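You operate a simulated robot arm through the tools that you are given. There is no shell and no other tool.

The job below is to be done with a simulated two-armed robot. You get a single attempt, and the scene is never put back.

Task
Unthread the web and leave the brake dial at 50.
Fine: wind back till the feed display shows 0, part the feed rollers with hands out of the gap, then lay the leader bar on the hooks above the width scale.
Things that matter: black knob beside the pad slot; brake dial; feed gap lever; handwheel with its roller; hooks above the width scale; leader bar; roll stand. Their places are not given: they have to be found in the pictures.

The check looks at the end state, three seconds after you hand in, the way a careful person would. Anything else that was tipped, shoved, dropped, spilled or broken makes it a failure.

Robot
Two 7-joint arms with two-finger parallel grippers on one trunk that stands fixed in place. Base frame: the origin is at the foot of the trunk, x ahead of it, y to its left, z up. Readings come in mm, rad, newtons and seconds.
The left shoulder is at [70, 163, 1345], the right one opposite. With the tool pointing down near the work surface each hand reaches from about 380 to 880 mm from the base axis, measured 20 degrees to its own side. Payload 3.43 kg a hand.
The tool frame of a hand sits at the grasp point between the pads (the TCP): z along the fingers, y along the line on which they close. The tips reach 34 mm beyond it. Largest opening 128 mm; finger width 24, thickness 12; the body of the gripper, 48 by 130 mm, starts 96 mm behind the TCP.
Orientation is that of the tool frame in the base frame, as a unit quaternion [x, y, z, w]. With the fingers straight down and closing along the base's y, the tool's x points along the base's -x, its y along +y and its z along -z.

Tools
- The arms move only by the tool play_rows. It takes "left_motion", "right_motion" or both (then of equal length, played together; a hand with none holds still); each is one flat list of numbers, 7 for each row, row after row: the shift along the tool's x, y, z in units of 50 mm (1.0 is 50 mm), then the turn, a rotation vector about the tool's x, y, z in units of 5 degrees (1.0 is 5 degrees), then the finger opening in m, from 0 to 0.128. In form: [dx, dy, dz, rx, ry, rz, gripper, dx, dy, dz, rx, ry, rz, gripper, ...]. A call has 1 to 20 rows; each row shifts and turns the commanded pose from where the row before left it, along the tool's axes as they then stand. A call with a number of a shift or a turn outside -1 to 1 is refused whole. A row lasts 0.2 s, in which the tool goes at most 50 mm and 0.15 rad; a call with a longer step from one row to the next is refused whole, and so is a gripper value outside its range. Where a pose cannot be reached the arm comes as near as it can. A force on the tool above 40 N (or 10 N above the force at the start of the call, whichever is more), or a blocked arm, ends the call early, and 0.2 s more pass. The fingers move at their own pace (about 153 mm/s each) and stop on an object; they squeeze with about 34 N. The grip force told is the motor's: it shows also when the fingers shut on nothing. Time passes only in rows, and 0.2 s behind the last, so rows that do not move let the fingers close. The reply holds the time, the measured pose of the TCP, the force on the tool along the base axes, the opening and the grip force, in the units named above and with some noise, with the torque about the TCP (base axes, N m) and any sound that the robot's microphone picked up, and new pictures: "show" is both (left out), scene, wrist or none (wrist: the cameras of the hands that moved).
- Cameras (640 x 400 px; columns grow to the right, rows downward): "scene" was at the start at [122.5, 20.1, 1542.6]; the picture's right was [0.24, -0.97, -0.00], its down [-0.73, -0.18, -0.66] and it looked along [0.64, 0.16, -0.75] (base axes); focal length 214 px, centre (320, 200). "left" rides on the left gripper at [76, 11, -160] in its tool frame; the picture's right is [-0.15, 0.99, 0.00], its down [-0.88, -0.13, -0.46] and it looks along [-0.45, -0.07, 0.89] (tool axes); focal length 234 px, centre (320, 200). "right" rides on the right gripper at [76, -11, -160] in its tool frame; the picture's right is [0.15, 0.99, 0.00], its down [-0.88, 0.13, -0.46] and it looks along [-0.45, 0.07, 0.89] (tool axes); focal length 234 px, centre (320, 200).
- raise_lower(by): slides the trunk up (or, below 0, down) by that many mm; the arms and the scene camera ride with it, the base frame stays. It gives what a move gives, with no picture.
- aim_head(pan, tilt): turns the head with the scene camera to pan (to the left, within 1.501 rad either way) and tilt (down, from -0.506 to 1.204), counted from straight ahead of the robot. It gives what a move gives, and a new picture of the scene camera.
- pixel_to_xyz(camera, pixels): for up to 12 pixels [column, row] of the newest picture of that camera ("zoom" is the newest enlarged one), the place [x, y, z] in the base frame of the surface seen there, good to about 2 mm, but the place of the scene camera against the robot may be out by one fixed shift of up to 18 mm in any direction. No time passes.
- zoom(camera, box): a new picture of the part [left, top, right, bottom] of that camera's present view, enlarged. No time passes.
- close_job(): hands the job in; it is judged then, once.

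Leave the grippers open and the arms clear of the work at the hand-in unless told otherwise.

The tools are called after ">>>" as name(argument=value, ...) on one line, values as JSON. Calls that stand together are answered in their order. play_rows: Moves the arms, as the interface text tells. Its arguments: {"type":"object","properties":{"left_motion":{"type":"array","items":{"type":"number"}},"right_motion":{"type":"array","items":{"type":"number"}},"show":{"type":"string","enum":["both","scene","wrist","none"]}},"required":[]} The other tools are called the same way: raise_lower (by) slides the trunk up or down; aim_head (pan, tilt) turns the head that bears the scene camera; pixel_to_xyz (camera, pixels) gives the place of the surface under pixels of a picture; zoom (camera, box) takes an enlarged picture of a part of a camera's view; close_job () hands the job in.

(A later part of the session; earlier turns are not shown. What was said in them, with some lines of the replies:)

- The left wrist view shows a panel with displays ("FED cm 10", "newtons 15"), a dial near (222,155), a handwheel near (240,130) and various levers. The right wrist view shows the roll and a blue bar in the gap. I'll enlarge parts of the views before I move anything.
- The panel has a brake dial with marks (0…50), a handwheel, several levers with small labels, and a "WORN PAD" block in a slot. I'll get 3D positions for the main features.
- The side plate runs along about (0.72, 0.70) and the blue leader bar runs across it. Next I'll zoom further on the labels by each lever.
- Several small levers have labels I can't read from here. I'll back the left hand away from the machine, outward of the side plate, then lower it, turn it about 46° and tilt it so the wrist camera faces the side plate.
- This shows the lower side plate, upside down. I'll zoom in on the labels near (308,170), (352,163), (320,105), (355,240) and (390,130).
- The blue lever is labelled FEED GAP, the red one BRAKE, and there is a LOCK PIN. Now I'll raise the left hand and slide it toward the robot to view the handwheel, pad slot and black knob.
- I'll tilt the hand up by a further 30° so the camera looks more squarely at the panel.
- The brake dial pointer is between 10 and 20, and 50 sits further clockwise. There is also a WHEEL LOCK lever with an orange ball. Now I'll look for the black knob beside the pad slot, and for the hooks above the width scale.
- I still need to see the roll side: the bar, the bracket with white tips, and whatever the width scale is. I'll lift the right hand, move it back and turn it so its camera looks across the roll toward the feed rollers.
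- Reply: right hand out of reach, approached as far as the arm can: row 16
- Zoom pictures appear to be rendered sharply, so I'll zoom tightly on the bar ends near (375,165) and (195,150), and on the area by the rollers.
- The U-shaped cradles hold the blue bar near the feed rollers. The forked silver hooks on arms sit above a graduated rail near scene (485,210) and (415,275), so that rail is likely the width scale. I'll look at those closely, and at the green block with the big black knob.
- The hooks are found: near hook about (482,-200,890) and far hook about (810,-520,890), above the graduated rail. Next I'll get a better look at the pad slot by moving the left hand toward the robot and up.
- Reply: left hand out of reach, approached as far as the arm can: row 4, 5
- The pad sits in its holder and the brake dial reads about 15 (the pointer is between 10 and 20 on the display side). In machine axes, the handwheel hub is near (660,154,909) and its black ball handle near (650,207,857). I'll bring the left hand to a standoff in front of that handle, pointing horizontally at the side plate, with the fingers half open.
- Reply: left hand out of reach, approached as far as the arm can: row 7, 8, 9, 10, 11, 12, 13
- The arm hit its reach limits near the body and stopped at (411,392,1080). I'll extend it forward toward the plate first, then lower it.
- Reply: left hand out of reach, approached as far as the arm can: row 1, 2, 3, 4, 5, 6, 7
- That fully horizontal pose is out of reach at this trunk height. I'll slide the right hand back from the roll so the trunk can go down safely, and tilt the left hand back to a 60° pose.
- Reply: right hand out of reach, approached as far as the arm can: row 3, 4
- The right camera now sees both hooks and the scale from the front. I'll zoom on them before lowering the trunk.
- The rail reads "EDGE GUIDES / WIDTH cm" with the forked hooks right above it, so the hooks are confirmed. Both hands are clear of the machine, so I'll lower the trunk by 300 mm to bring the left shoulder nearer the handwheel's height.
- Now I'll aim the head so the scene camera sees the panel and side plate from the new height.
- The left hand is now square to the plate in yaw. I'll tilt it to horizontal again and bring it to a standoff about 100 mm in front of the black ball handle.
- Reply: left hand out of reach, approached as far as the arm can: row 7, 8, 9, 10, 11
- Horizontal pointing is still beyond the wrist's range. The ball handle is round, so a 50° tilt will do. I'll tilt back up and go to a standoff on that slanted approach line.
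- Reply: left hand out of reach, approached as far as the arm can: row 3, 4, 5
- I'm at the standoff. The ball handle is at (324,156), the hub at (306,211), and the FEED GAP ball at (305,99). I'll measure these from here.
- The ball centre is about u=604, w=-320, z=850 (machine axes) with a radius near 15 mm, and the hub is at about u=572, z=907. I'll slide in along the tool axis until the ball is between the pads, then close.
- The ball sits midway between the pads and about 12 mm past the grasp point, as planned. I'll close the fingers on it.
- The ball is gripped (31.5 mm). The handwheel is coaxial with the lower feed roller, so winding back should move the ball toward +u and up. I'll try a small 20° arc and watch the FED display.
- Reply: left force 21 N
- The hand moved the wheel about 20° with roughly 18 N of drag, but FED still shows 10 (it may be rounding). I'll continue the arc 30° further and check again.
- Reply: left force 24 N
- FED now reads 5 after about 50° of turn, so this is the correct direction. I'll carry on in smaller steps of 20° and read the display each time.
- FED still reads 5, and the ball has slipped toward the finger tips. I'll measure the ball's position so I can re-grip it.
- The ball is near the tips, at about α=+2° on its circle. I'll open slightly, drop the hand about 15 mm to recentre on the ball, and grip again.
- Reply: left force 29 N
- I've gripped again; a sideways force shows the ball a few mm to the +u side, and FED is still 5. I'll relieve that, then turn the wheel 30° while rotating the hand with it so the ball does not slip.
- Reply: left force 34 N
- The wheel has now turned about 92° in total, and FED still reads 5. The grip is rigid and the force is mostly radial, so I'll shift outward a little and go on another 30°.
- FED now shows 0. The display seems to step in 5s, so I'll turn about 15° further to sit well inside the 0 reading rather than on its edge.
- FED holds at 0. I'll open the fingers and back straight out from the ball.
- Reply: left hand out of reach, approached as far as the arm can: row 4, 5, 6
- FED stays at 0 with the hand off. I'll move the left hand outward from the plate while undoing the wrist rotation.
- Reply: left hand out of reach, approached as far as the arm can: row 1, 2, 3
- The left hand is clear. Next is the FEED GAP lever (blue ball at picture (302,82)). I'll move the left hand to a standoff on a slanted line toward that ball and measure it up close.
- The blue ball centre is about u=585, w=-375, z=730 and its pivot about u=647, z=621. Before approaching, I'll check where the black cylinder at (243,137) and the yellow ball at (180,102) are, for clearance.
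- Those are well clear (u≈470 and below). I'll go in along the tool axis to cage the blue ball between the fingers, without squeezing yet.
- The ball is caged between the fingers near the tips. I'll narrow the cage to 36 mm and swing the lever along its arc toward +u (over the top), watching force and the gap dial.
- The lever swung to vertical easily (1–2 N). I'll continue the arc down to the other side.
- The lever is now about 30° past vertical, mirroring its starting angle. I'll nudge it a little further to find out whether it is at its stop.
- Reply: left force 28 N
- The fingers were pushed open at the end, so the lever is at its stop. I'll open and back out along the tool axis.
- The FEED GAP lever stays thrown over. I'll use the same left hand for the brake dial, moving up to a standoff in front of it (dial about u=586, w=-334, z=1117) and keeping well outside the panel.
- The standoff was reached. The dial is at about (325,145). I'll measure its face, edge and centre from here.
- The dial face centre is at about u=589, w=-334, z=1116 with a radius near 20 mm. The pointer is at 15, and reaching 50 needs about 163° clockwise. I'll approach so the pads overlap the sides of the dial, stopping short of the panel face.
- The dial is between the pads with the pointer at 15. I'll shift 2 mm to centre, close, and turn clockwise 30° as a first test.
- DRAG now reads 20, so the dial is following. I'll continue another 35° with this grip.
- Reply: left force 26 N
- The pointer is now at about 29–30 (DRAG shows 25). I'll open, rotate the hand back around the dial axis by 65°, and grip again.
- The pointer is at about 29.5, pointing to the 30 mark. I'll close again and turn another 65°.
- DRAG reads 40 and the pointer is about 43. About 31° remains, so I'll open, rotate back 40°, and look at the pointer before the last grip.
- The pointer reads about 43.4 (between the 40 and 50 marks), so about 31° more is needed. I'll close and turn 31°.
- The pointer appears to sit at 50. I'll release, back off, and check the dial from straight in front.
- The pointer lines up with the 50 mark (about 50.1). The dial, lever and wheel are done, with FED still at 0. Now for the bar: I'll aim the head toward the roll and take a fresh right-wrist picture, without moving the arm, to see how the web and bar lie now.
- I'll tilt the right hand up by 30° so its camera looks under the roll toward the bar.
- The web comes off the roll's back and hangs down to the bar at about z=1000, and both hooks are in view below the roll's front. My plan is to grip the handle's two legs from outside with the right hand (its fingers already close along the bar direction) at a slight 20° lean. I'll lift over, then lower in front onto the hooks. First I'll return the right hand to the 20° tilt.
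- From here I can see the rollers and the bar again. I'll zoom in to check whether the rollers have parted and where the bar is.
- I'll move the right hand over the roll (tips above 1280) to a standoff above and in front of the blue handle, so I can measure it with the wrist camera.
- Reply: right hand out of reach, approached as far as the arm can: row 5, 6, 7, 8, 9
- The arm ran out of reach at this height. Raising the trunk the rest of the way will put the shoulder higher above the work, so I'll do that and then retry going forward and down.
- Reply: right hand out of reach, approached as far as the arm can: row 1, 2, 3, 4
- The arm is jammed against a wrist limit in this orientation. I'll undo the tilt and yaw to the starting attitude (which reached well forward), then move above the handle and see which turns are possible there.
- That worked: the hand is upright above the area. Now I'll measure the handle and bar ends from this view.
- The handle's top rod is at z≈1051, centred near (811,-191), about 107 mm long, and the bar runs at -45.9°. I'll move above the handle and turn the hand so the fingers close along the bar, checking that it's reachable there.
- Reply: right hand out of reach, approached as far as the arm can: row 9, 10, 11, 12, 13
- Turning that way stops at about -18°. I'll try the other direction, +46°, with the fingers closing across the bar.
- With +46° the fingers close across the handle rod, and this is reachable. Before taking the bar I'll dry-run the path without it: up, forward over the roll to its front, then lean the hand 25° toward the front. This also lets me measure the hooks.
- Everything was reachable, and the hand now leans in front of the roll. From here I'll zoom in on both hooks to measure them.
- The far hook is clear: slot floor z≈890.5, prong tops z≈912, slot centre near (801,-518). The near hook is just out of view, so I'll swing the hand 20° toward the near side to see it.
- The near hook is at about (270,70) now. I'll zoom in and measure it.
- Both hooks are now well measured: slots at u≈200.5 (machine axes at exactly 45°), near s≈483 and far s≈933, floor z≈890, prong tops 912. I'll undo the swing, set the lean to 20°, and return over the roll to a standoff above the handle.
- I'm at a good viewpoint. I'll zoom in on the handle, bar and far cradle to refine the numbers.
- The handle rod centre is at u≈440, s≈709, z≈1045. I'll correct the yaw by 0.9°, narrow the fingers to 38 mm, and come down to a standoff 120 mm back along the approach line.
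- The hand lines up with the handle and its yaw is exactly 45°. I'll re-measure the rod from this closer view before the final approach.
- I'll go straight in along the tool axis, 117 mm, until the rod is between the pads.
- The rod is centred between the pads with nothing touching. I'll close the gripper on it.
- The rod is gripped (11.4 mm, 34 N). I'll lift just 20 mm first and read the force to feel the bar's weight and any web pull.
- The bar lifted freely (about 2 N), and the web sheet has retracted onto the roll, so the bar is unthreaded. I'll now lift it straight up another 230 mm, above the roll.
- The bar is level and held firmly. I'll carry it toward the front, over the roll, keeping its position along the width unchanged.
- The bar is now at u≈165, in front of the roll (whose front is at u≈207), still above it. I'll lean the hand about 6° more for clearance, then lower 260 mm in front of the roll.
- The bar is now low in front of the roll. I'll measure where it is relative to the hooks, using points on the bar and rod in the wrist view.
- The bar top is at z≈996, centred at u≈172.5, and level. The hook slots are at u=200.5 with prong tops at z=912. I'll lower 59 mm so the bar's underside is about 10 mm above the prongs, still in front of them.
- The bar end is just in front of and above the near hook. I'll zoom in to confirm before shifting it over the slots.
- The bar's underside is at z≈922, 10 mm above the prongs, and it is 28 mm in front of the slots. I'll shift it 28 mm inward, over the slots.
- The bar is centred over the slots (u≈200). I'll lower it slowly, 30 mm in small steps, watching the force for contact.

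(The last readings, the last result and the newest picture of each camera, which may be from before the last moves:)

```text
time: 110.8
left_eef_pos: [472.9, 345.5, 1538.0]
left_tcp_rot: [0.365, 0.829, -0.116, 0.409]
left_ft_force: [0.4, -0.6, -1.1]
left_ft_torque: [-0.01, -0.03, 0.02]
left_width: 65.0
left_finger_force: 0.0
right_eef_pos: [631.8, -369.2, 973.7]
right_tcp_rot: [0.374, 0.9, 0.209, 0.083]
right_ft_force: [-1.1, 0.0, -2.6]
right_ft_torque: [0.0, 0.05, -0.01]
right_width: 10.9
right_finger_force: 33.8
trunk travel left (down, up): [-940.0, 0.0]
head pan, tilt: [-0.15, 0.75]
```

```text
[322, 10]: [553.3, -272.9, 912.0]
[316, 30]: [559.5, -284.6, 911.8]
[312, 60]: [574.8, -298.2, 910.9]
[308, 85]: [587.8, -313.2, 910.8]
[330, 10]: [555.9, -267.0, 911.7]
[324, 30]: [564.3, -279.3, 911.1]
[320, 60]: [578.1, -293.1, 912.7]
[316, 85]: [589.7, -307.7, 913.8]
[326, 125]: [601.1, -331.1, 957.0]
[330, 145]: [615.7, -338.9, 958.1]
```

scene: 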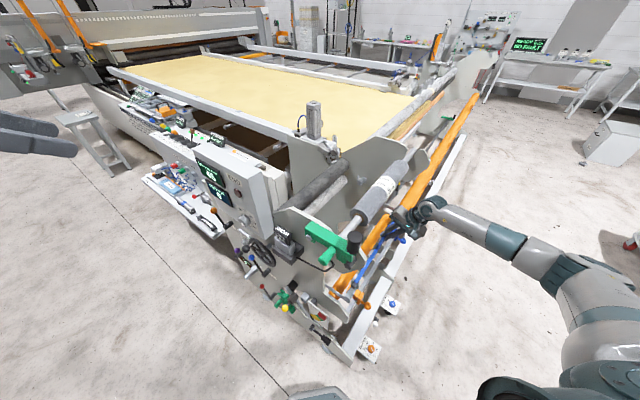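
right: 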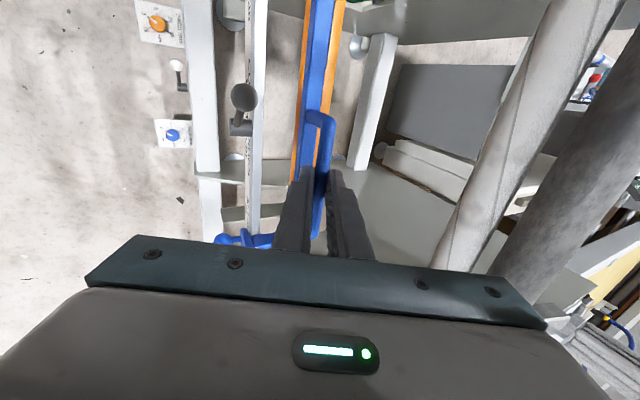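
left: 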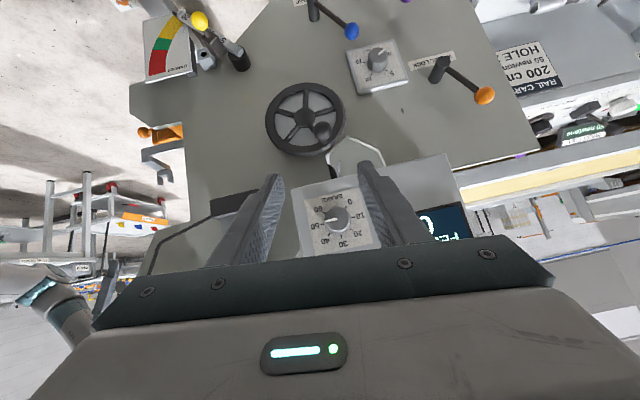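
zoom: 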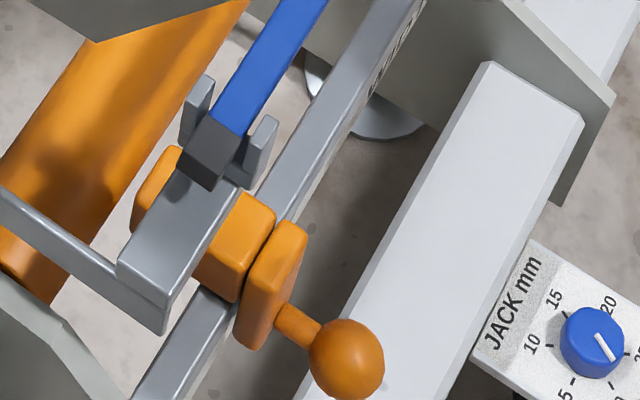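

The near end is between the prongs, the bar top is at z≈911.5 (it should rest at about 905), and there is no contact force yet. I'll lower the last 7 mm gently.

>>> play_rows(right_motion=[0, -0.021, 0.042, 0, 0, 0, 0.004, 0, -0.021, 0.042, 0, 0, 0, 0.004, 0, -0.021, 0.042, 0, 0, 0, 0.004, 0, 0, 0, 0, 0, 0, 0.004], show="both")

>>> zoom(camera="scene", box=[345, 270, 385, 310])

>>> zoom(camera="scene", box=[370, 180, 430, 240])

>>> pixel_to_xyz(camera="right", pixels=[[322, 10], [316, 30], [312, 60], [324, 30], [320, 60], [316, 85], [326, 125], [330, 145]])

```text
time: 111.8
left_eef_pos: [472.1, 346.5, 1538.0]
left_tcp_rot: [0.365, 0.828, -0.117, 0.409]
left_ft_force: [-0.3, -0.5, -0.2]
left_ft_torque: [-0.04, 0.01, -0.03]
left_width: 64.7
left_finger_force: 0.1
right_eef_pos: [632.5, -368.2, 968.7]
right_tcp_rot: [0.374, 0.9, 0.211, 0.082]
right_ft_force: [1.2, -0.6, 3.5]
right_ft_torque: [0.13, 0.16, 0.06]
right_width: 11.0
right_finger_force: 34.0
trunk travel left (down, up): [-940.0, 0.0]
head pan, tilt: [-0.15, 0.75]
```

scene: 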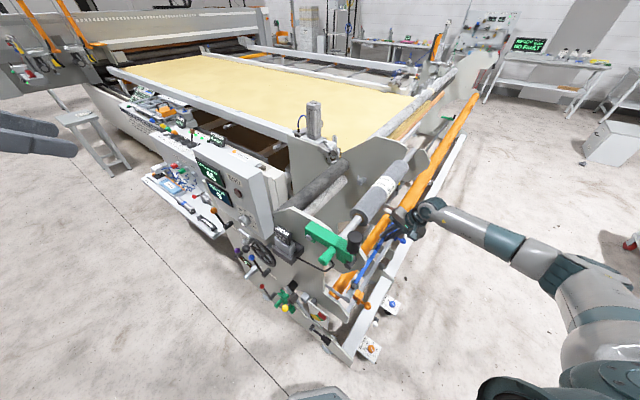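
right: 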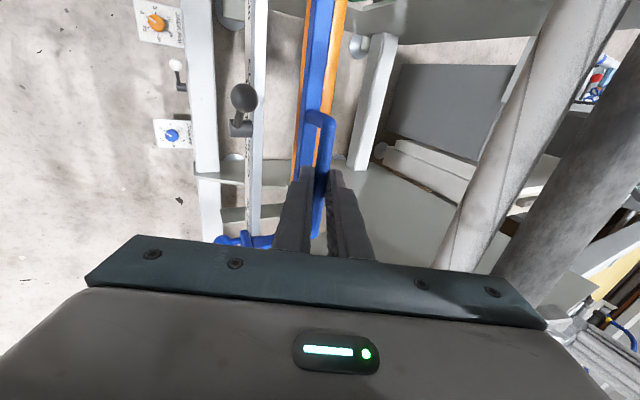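

```text
10.00 times, centred on (365, 290) of scene
```

zoom: 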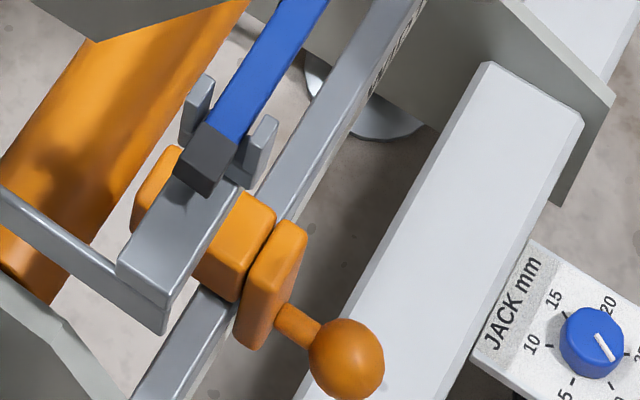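

```text
6.67 times, centred on (400, 210) of scene
```

zoom: 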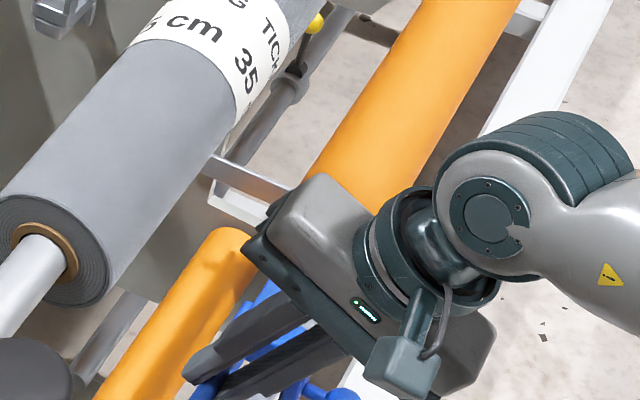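

```text
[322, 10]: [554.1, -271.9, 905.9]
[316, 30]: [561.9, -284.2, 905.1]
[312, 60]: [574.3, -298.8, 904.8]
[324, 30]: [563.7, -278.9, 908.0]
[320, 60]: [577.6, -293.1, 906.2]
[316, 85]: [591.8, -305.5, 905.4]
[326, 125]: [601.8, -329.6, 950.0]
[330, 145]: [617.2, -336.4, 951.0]
```

Contact: the vertical force rose by about 6 N and the bar top reads z≈905.5, so it's resting on the hook floors. I'll open the fingers to 40 mm without moving the hand and see whether it stays.

>>> play_rows(right_motion=[0, 0, 0, 0, 0, 0, 0.02, 0, 0, 0, 0, 0, 0, 0.03, 0, 0, 0, 0, 0, 0, 0.04, 0, 0, 0, 0, 0, 0, 0.04], show="both")

>>> zoom(camera="scene", box=[345, 270, 385, 310])

>>> zoom(camera="right", box=[230, 80, 410, 260])

```text
time: 112.8
left_eef_pos: [471.5, 345.8, 1537.7]
left_tcp_rot: [0.365, 0.829, -0.116, 0.408]
left_ft_force: [0.1, 0.6, -0.7]
left_ft_torque: [-0.02, 0.01, -0.01]
left_width: 64.9
left_finger_force: 0.1
right_eef_pos: [631.5, -368.8, 968.1]
right_tcp_rot: [0.373, 0.9, 0.21, 0.083]
right_ft_force: [0.7, 0.2, 0.4]
right_ft_torque: [-0.01, 0.04, 0.02]
right_width: 39.9
right_finger_force: 0.0
trunk travel left (down, up): [-940.0, 0.0]
head pan, tilt: [-0.15, 0.75]
```

scene: 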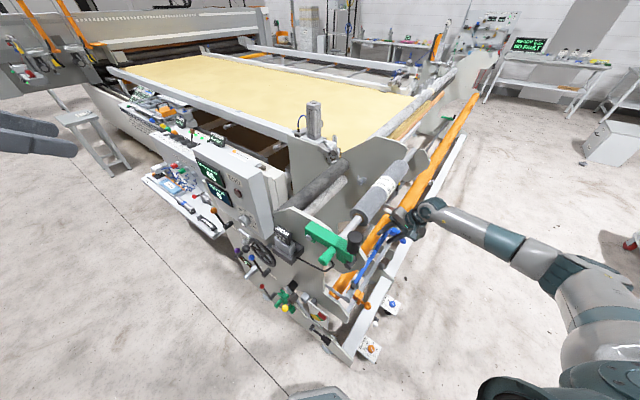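
right: 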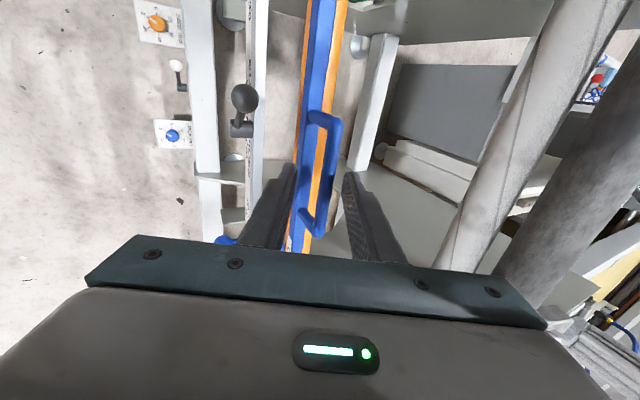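

```text
10.00 times, centred on (365, 290) of scene
```

zoom: 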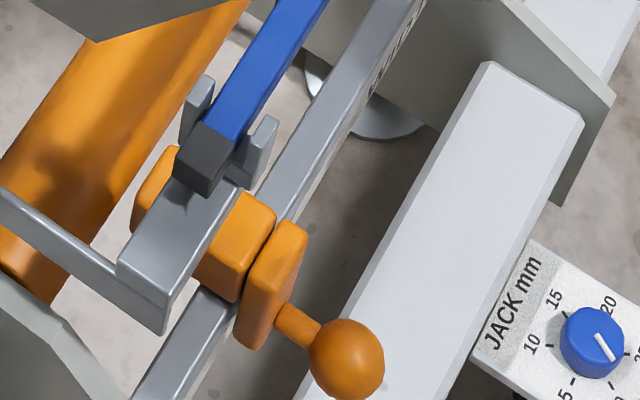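

```text
2.22 times, centred on (320, 170) of right
```

zoom: 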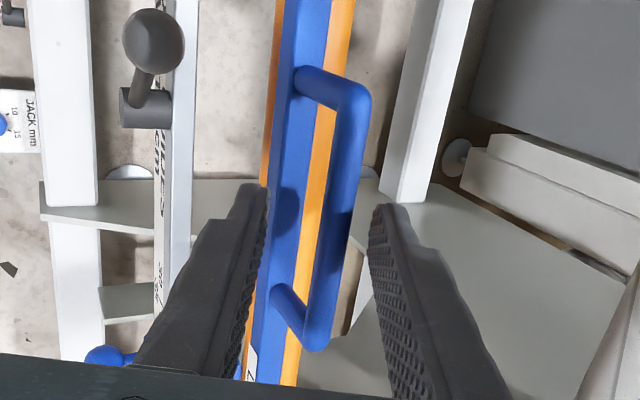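

The bar stays on the hooks with the fingers open, and the rod is clear of both pads. I'll back the hand out along its own axis, away and up to the front.

>>> play_rows(right_motion=[0, 0, -0.3, 0, 0, 0, 0.04, 0, 0, -0.6, 0, 0, 0, 0.04, 0, 0, -0.8, 0, 0, 0, 0.05, 0, 0, -0.8, 0, 0, 0, 0.06, 0, -0.4, -0.7, 0, 0, 0, 0.08, 0, -0.5, -0.7, 0, 0, 0, 0.1, 0, -0.5, -0.7, 0, 0, 0, 0.1], show="both")

>>> zoom(camera="scene", box=[330, 180, 450, 310])

>>> zoom(camera="scene", box=[375, 190, 425, 240])

```text
time: 114.4
left_eef_pos: [470.3, 346.1, 1539.0]
left_tcp_rot: [0.365, 0.828, -0.115, 0.41]
left_ft_force: [-0.2, -0.8, 1.2]
left_ft_torque: [0.01, -0.02, 0.0]
left_width: 65.1
left_finger_force: 0.1
right_eef_pos: [514.0, -485.7, 1145.8]
right_tcp_rot: [0.372, 0.9, 0.211, 0.082]
right_ft_force: [-0.6, 0.0, 0.1]
right_ft_torque: [-0.02, 0.01, -0.02]
right_width: 100.1
right_finger_force: 0.1
trunk travel left (down, up): [-940.0, 0.0]
head pan, tilt: [-0.15, 0.75]
```

scene: 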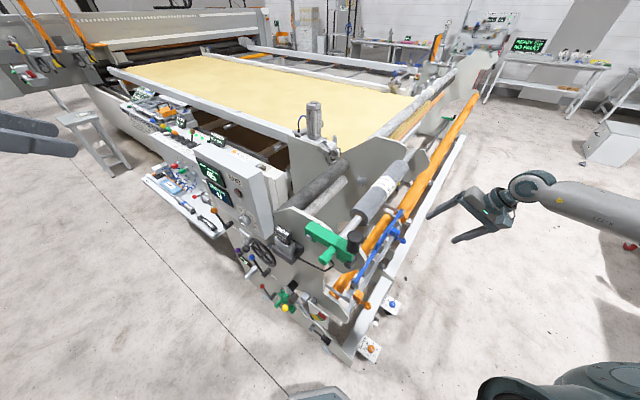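
right: 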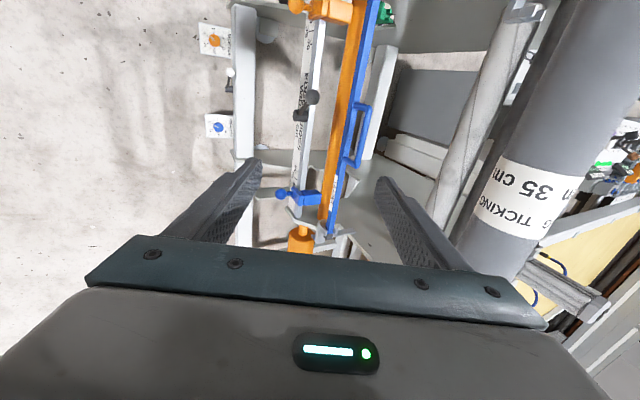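

```text
3.08 times, centred on (390, 245) of scene
```

zoom: 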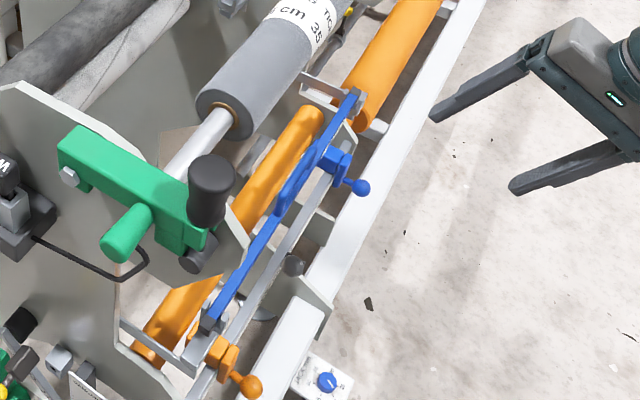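

```text
8.00 times, centred on (400, 215) of scene
```

zoom: 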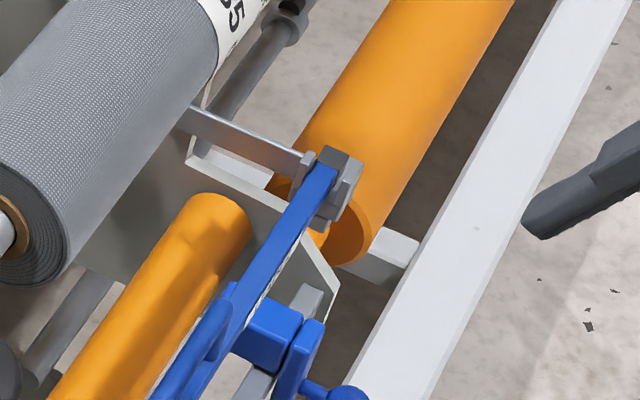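

The bar lies in both hooks, with the far end seated between its prongs too. Now I'll recheck the panel displays, dial and lever from the scene camera.

>>> zoom(camera="scene", box=[185, 130, 275, 220])

>>> zoom(camera="scene", box=[215, 210, 305, 300])

>>> zoom(camera="right", box=[270, 80, 400, 250])

>>> pixel_to_xyz(camera="right", pixels=[[372, 10], [365, 50], [350, 120], [340, 180], [334, 215], [358, 140], [331, 232]])

```text
4.44 times, centred on (230, 175) of scene
```

zoom: 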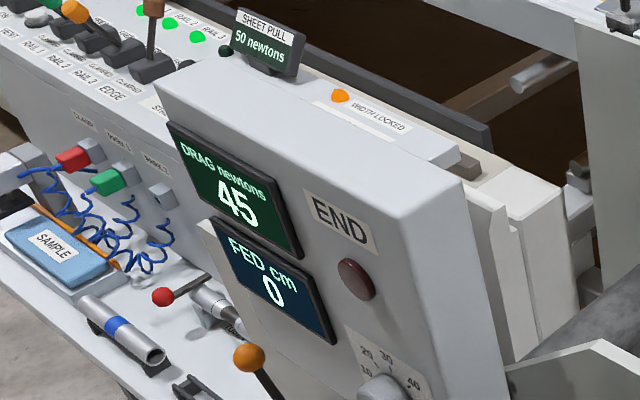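

```text
4.44 times, centred on (260, 255) of scene
```

zoom: 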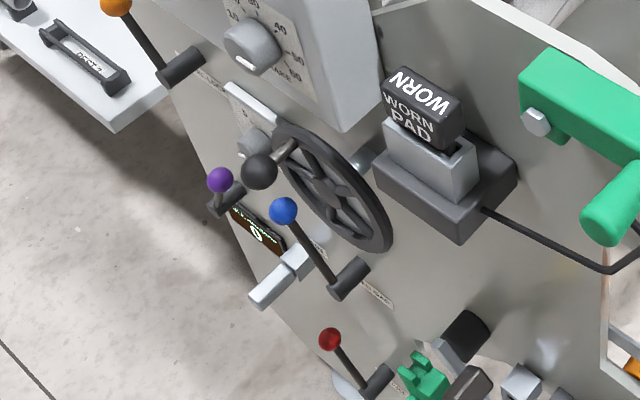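

```text
2.35 times, centred on (335, 165) of right
```

zoom: 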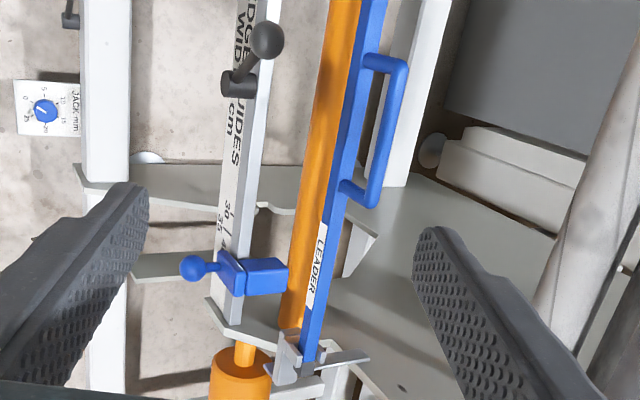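

```text
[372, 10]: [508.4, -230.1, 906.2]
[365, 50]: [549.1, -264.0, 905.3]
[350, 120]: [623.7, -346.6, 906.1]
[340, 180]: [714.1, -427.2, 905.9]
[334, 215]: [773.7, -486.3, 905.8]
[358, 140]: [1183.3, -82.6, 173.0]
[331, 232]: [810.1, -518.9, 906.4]
```

FED reads 0, the gap lever is thrown, and the bar (labelled LEADER) is level at z≈906 in both hooks. My earlier picture put the dial pointer between about 49.4 and 50.1, so I'll bring the left hand down in front of the panel for a more exact reading.

>>> play_rows(left_motion=[0.613, -0.1, 0.645, 0, 0, 0, 0.065, 0.613, -0.1, 0.645, 0, 0, 0, 0.065, 0.613, -0.1, 0.645, 0, 0, 0, 0.065, 0.613, -0.1, 0.645, 0, 0, 0, 0.065, 0.613, -0.1, 0.645, 0, 0, 0, 0.065, 0.613, -0.1, 0.645, 0, 0, 0, 0.065, 0.613, -0.1, 0.645, 0, 0, 0, 0.065, 0.613, -0.1, 0.645, 0, 0, 0, 0.065], show="wrist")

```text
time: 116.2
left_eef_pos: [496.2, 317.7, 1183.2]
left_tcp_rot: [0.365, 0.829, -0.116, 0.408]
left_ft_force: [0.0, 1.0, -0.7]
left_ft_torque: [-0.03, 0.02, 0.02]
left_width: 65.0
left_finger_force: 0.1
right_eef_pos: [515.1, -486.4, 1144.1]
right_tcp_rot: [0.373, 0.9, 0.21, 0.082]
right_ft_force: [0.4, 0.3, 0.0]
right_ft_torque: [-0.01, 0.0, -0.03]
right_width: 99.7
right_finger_force: 0.1
trunk travel left (down, up): [-940.0, 0.0]
head pan, tilt: [-0.15, 0.75]
```

left: 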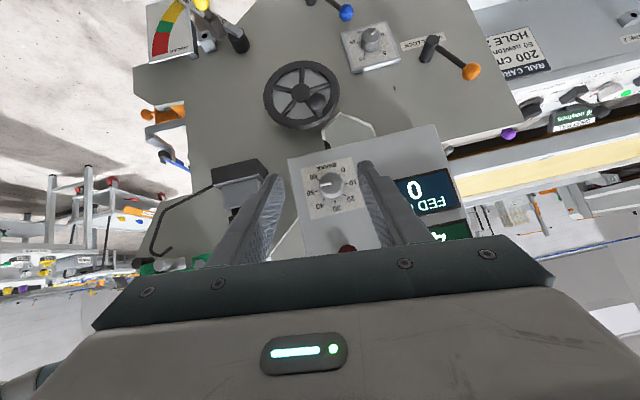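

>>> zoom(camera="left", box=[300, 155, 360, 215])

>>> zoom(camera="left", box=[310, 165, 350, 205])

>>> zoom(camera="left", box=[150, 180, 300, 280])

```text
6.67 times, centred on (330, 185) of left
```

zoom: 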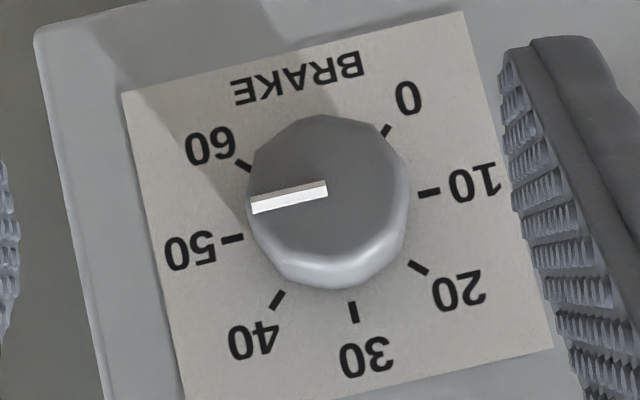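

```text
10.00 times, centred on (330, 185) of left
```

zoom: 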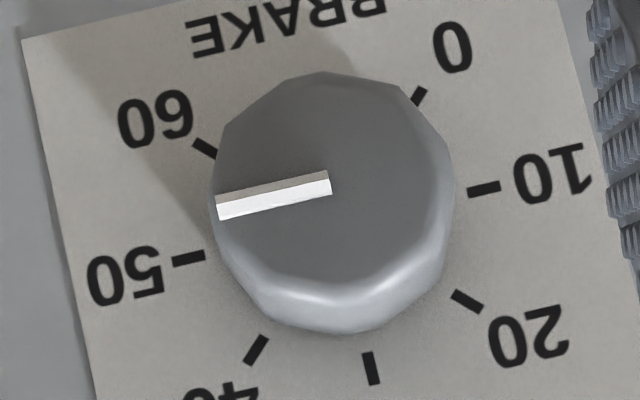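

```text
4.00 times, centred on (225, 230) of left
```

zoom: 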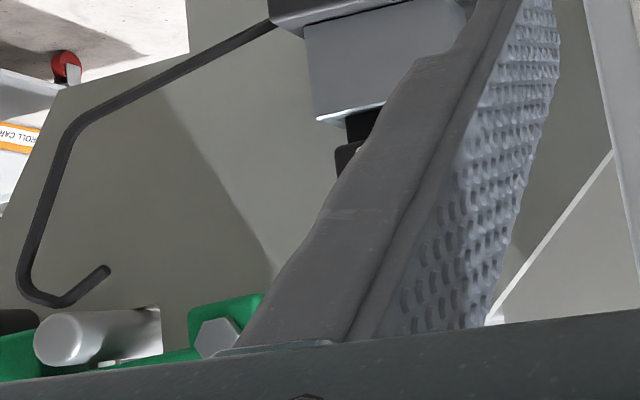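

With the marks spaced 45° apart, the pointer works out at about 50.2–50.3, so the dial is right. DRAG at 45 is just what the worn pad gives. The upper feed roller's top has also risen from about 1019 to about 1039, so the rollers are parted. I'll back both hands farther away and open the grippers fully.

>>> play_rows(left_motion=[0.48, 0, -0.575, 0, 0, 0, 0.1, 0.48, 0, -0.575, 0, 0, 0, 0.128, 0.3, 0, -0.36, 0, 0, 0, 0.128, 0, 0, 0, 0, 0, 0, 0.128], right_motion=[0, -0.4, -0.2, 0, 0, 0, 0.128, 0, -0.4, -0.2, 0, 0, 0, 0.128, 0, -0.4, -0.2, 0, 0, 0, 0.128, 0, 0, 0, 0, 0, 0, 0.128], show="both")

>>> zoom(camera="scene", box=[180, 130, 440, 340])

>>> zoom(camera="scene", box=[280, 140, 420, 240])

```text
time: 117.2
left_eef_pos: [428.0, 388.1, 1181.4]
left_tcp_rot: [0.364, 0.828, -0.116, 0.41]
left_ft_force: [0.0, 0.1, -0.1]
left_ft_torque: [0.0, 0.01, -0.01]
left_width: 128.0
left_finger_force: 0.0
right_eef_pos: [469.9, -535.3, 1143.7]
right_tcp_rot: [0.373, 0.9, 0.211, 0.082]
right_ft_force: [0.1, 0.2, -0.4]
right_ft_torque: [0.0, 0.01, -0.01]
right_width: 128.1
right_finger_force: 0.1
trunk travel left (down, up): [-940.0, 0.0]
head pan, tilt: [-0.15, 0.75]
```

scene: 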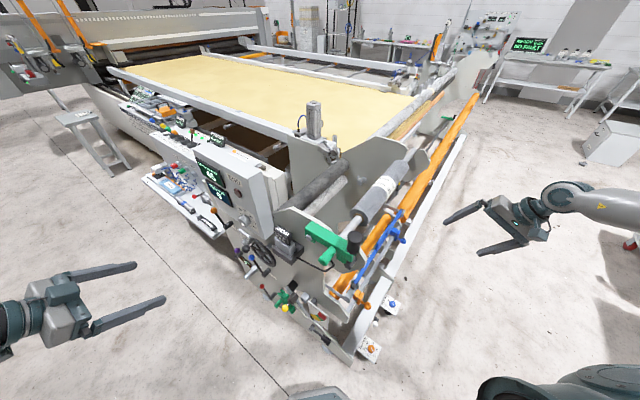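
right: 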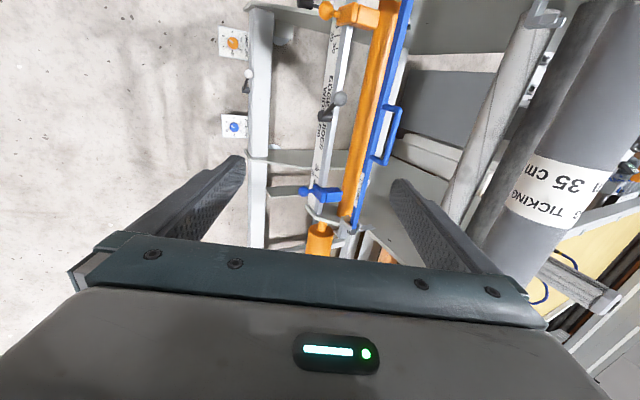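
left: 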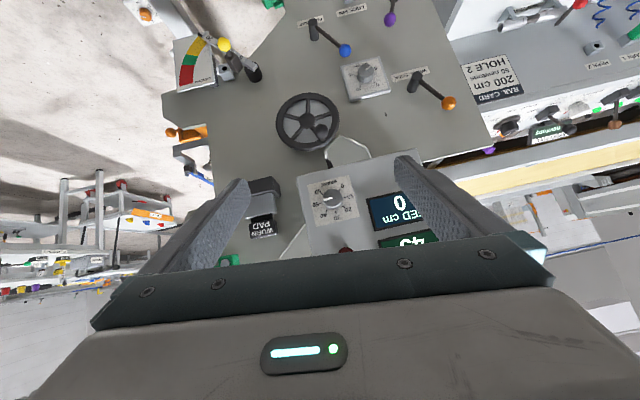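

```text
1.90 times, centred on (310, 235) of scene
```

zoom: 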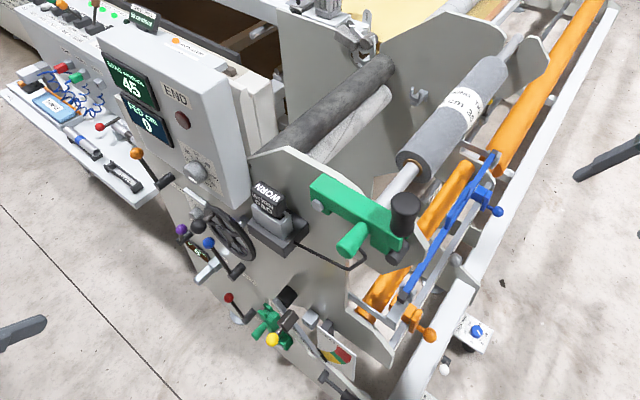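

```text
4.00 times, centred on (350, 190) of scene
```

zoom: 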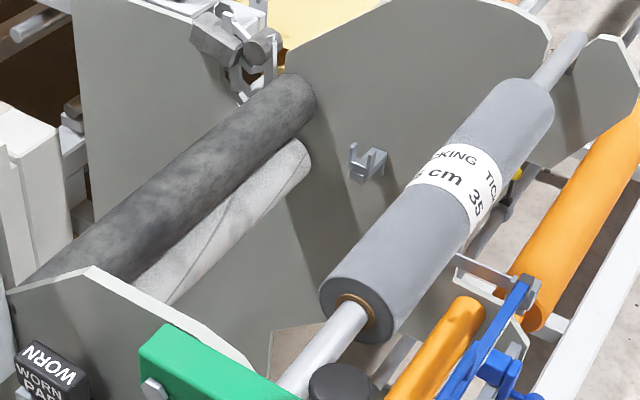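

Everything looks in order. As a last check that the feed rollers are really apart, I'll measure points across both rollers.

>>> pixel_to_xyz(camera="zoom", pixels=[[170, 185], [185, 200], [200, 215], [215, 232], [225, 240], [235, 215], [245, 225], [150, 170], [160, 260], [120, 200], [140, 225], [155, 245]])

>>> pixel_to_xyz(camera="right", pixels=[[480, 120], [490, 125], [500, 130], [508, 134], [515, 138], [525, 120], [535, 125], [545, 130], [555, 135], [565, 140]])

```text
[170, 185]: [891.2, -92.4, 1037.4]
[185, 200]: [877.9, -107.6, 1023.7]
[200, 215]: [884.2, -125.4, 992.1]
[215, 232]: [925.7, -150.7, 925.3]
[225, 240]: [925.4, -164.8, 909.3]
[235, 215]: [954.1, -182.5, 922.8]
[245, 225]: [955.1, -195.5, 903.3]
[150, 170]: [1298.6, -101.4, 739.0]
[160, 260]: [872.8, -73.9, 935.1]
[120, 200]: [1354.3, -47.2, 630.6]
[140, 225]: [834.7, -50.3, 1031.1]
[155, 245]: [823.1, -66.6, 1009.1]
```

```text
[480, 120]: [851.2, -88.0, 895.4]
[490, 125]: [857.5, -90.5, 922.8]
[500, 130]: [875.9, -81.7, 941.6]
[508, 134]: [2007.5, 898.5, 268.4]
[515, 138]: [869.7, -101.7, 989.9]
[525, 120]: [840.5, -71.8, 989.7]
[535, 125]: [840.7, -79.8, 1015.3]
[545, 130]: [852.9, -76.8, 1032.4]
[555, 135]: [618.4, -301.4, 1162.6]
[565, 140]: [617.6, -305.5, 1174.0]
```

At pixel (508,134) the view passes between the light and dark rollers to a far background point, so there is a real gap between them. FED is 0, the dial is at 50, the lever is thrown, the leader bar is in both hooks, the grippers are open and the arms are clear. I'm handing in.

>>> close_job()

```text
The job is handed in.
```

The web is unthreaded and the brake dial is at 50. I've handed the job in and haven't seen a verdict.

- **Wind back:** I turned the handwheel until FED showed 0, then about 15° more. It still read 0 after I let go and at the last check. The display only seems to step in fives, so the true value may be a centimetre or so off zero.
- **Feed rollers:** I pushed the FEED GAP lever over to its stop with both hands well away from the gap. A measurement afterwards looked straight through between the two rollers, so they are apart.
- **Leader bar:** It lies level in both hooks above the width scale. The web drew back onto the roll when I lifted the bar off its cradles.
- **Brake dial:** The pointer sits at about 50.2. The DRAG display shows 45 rather than 50, which I took to be the worn pad.

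I couldn't tell for certain which knob is the "black knob beside the pad slot". The steps you gave didn't need it, so I left every black knob alone apart from the handwheel's own ball handle. I saw nothing else moved, knocked or dropped, and left both grippers open with the arms clear.
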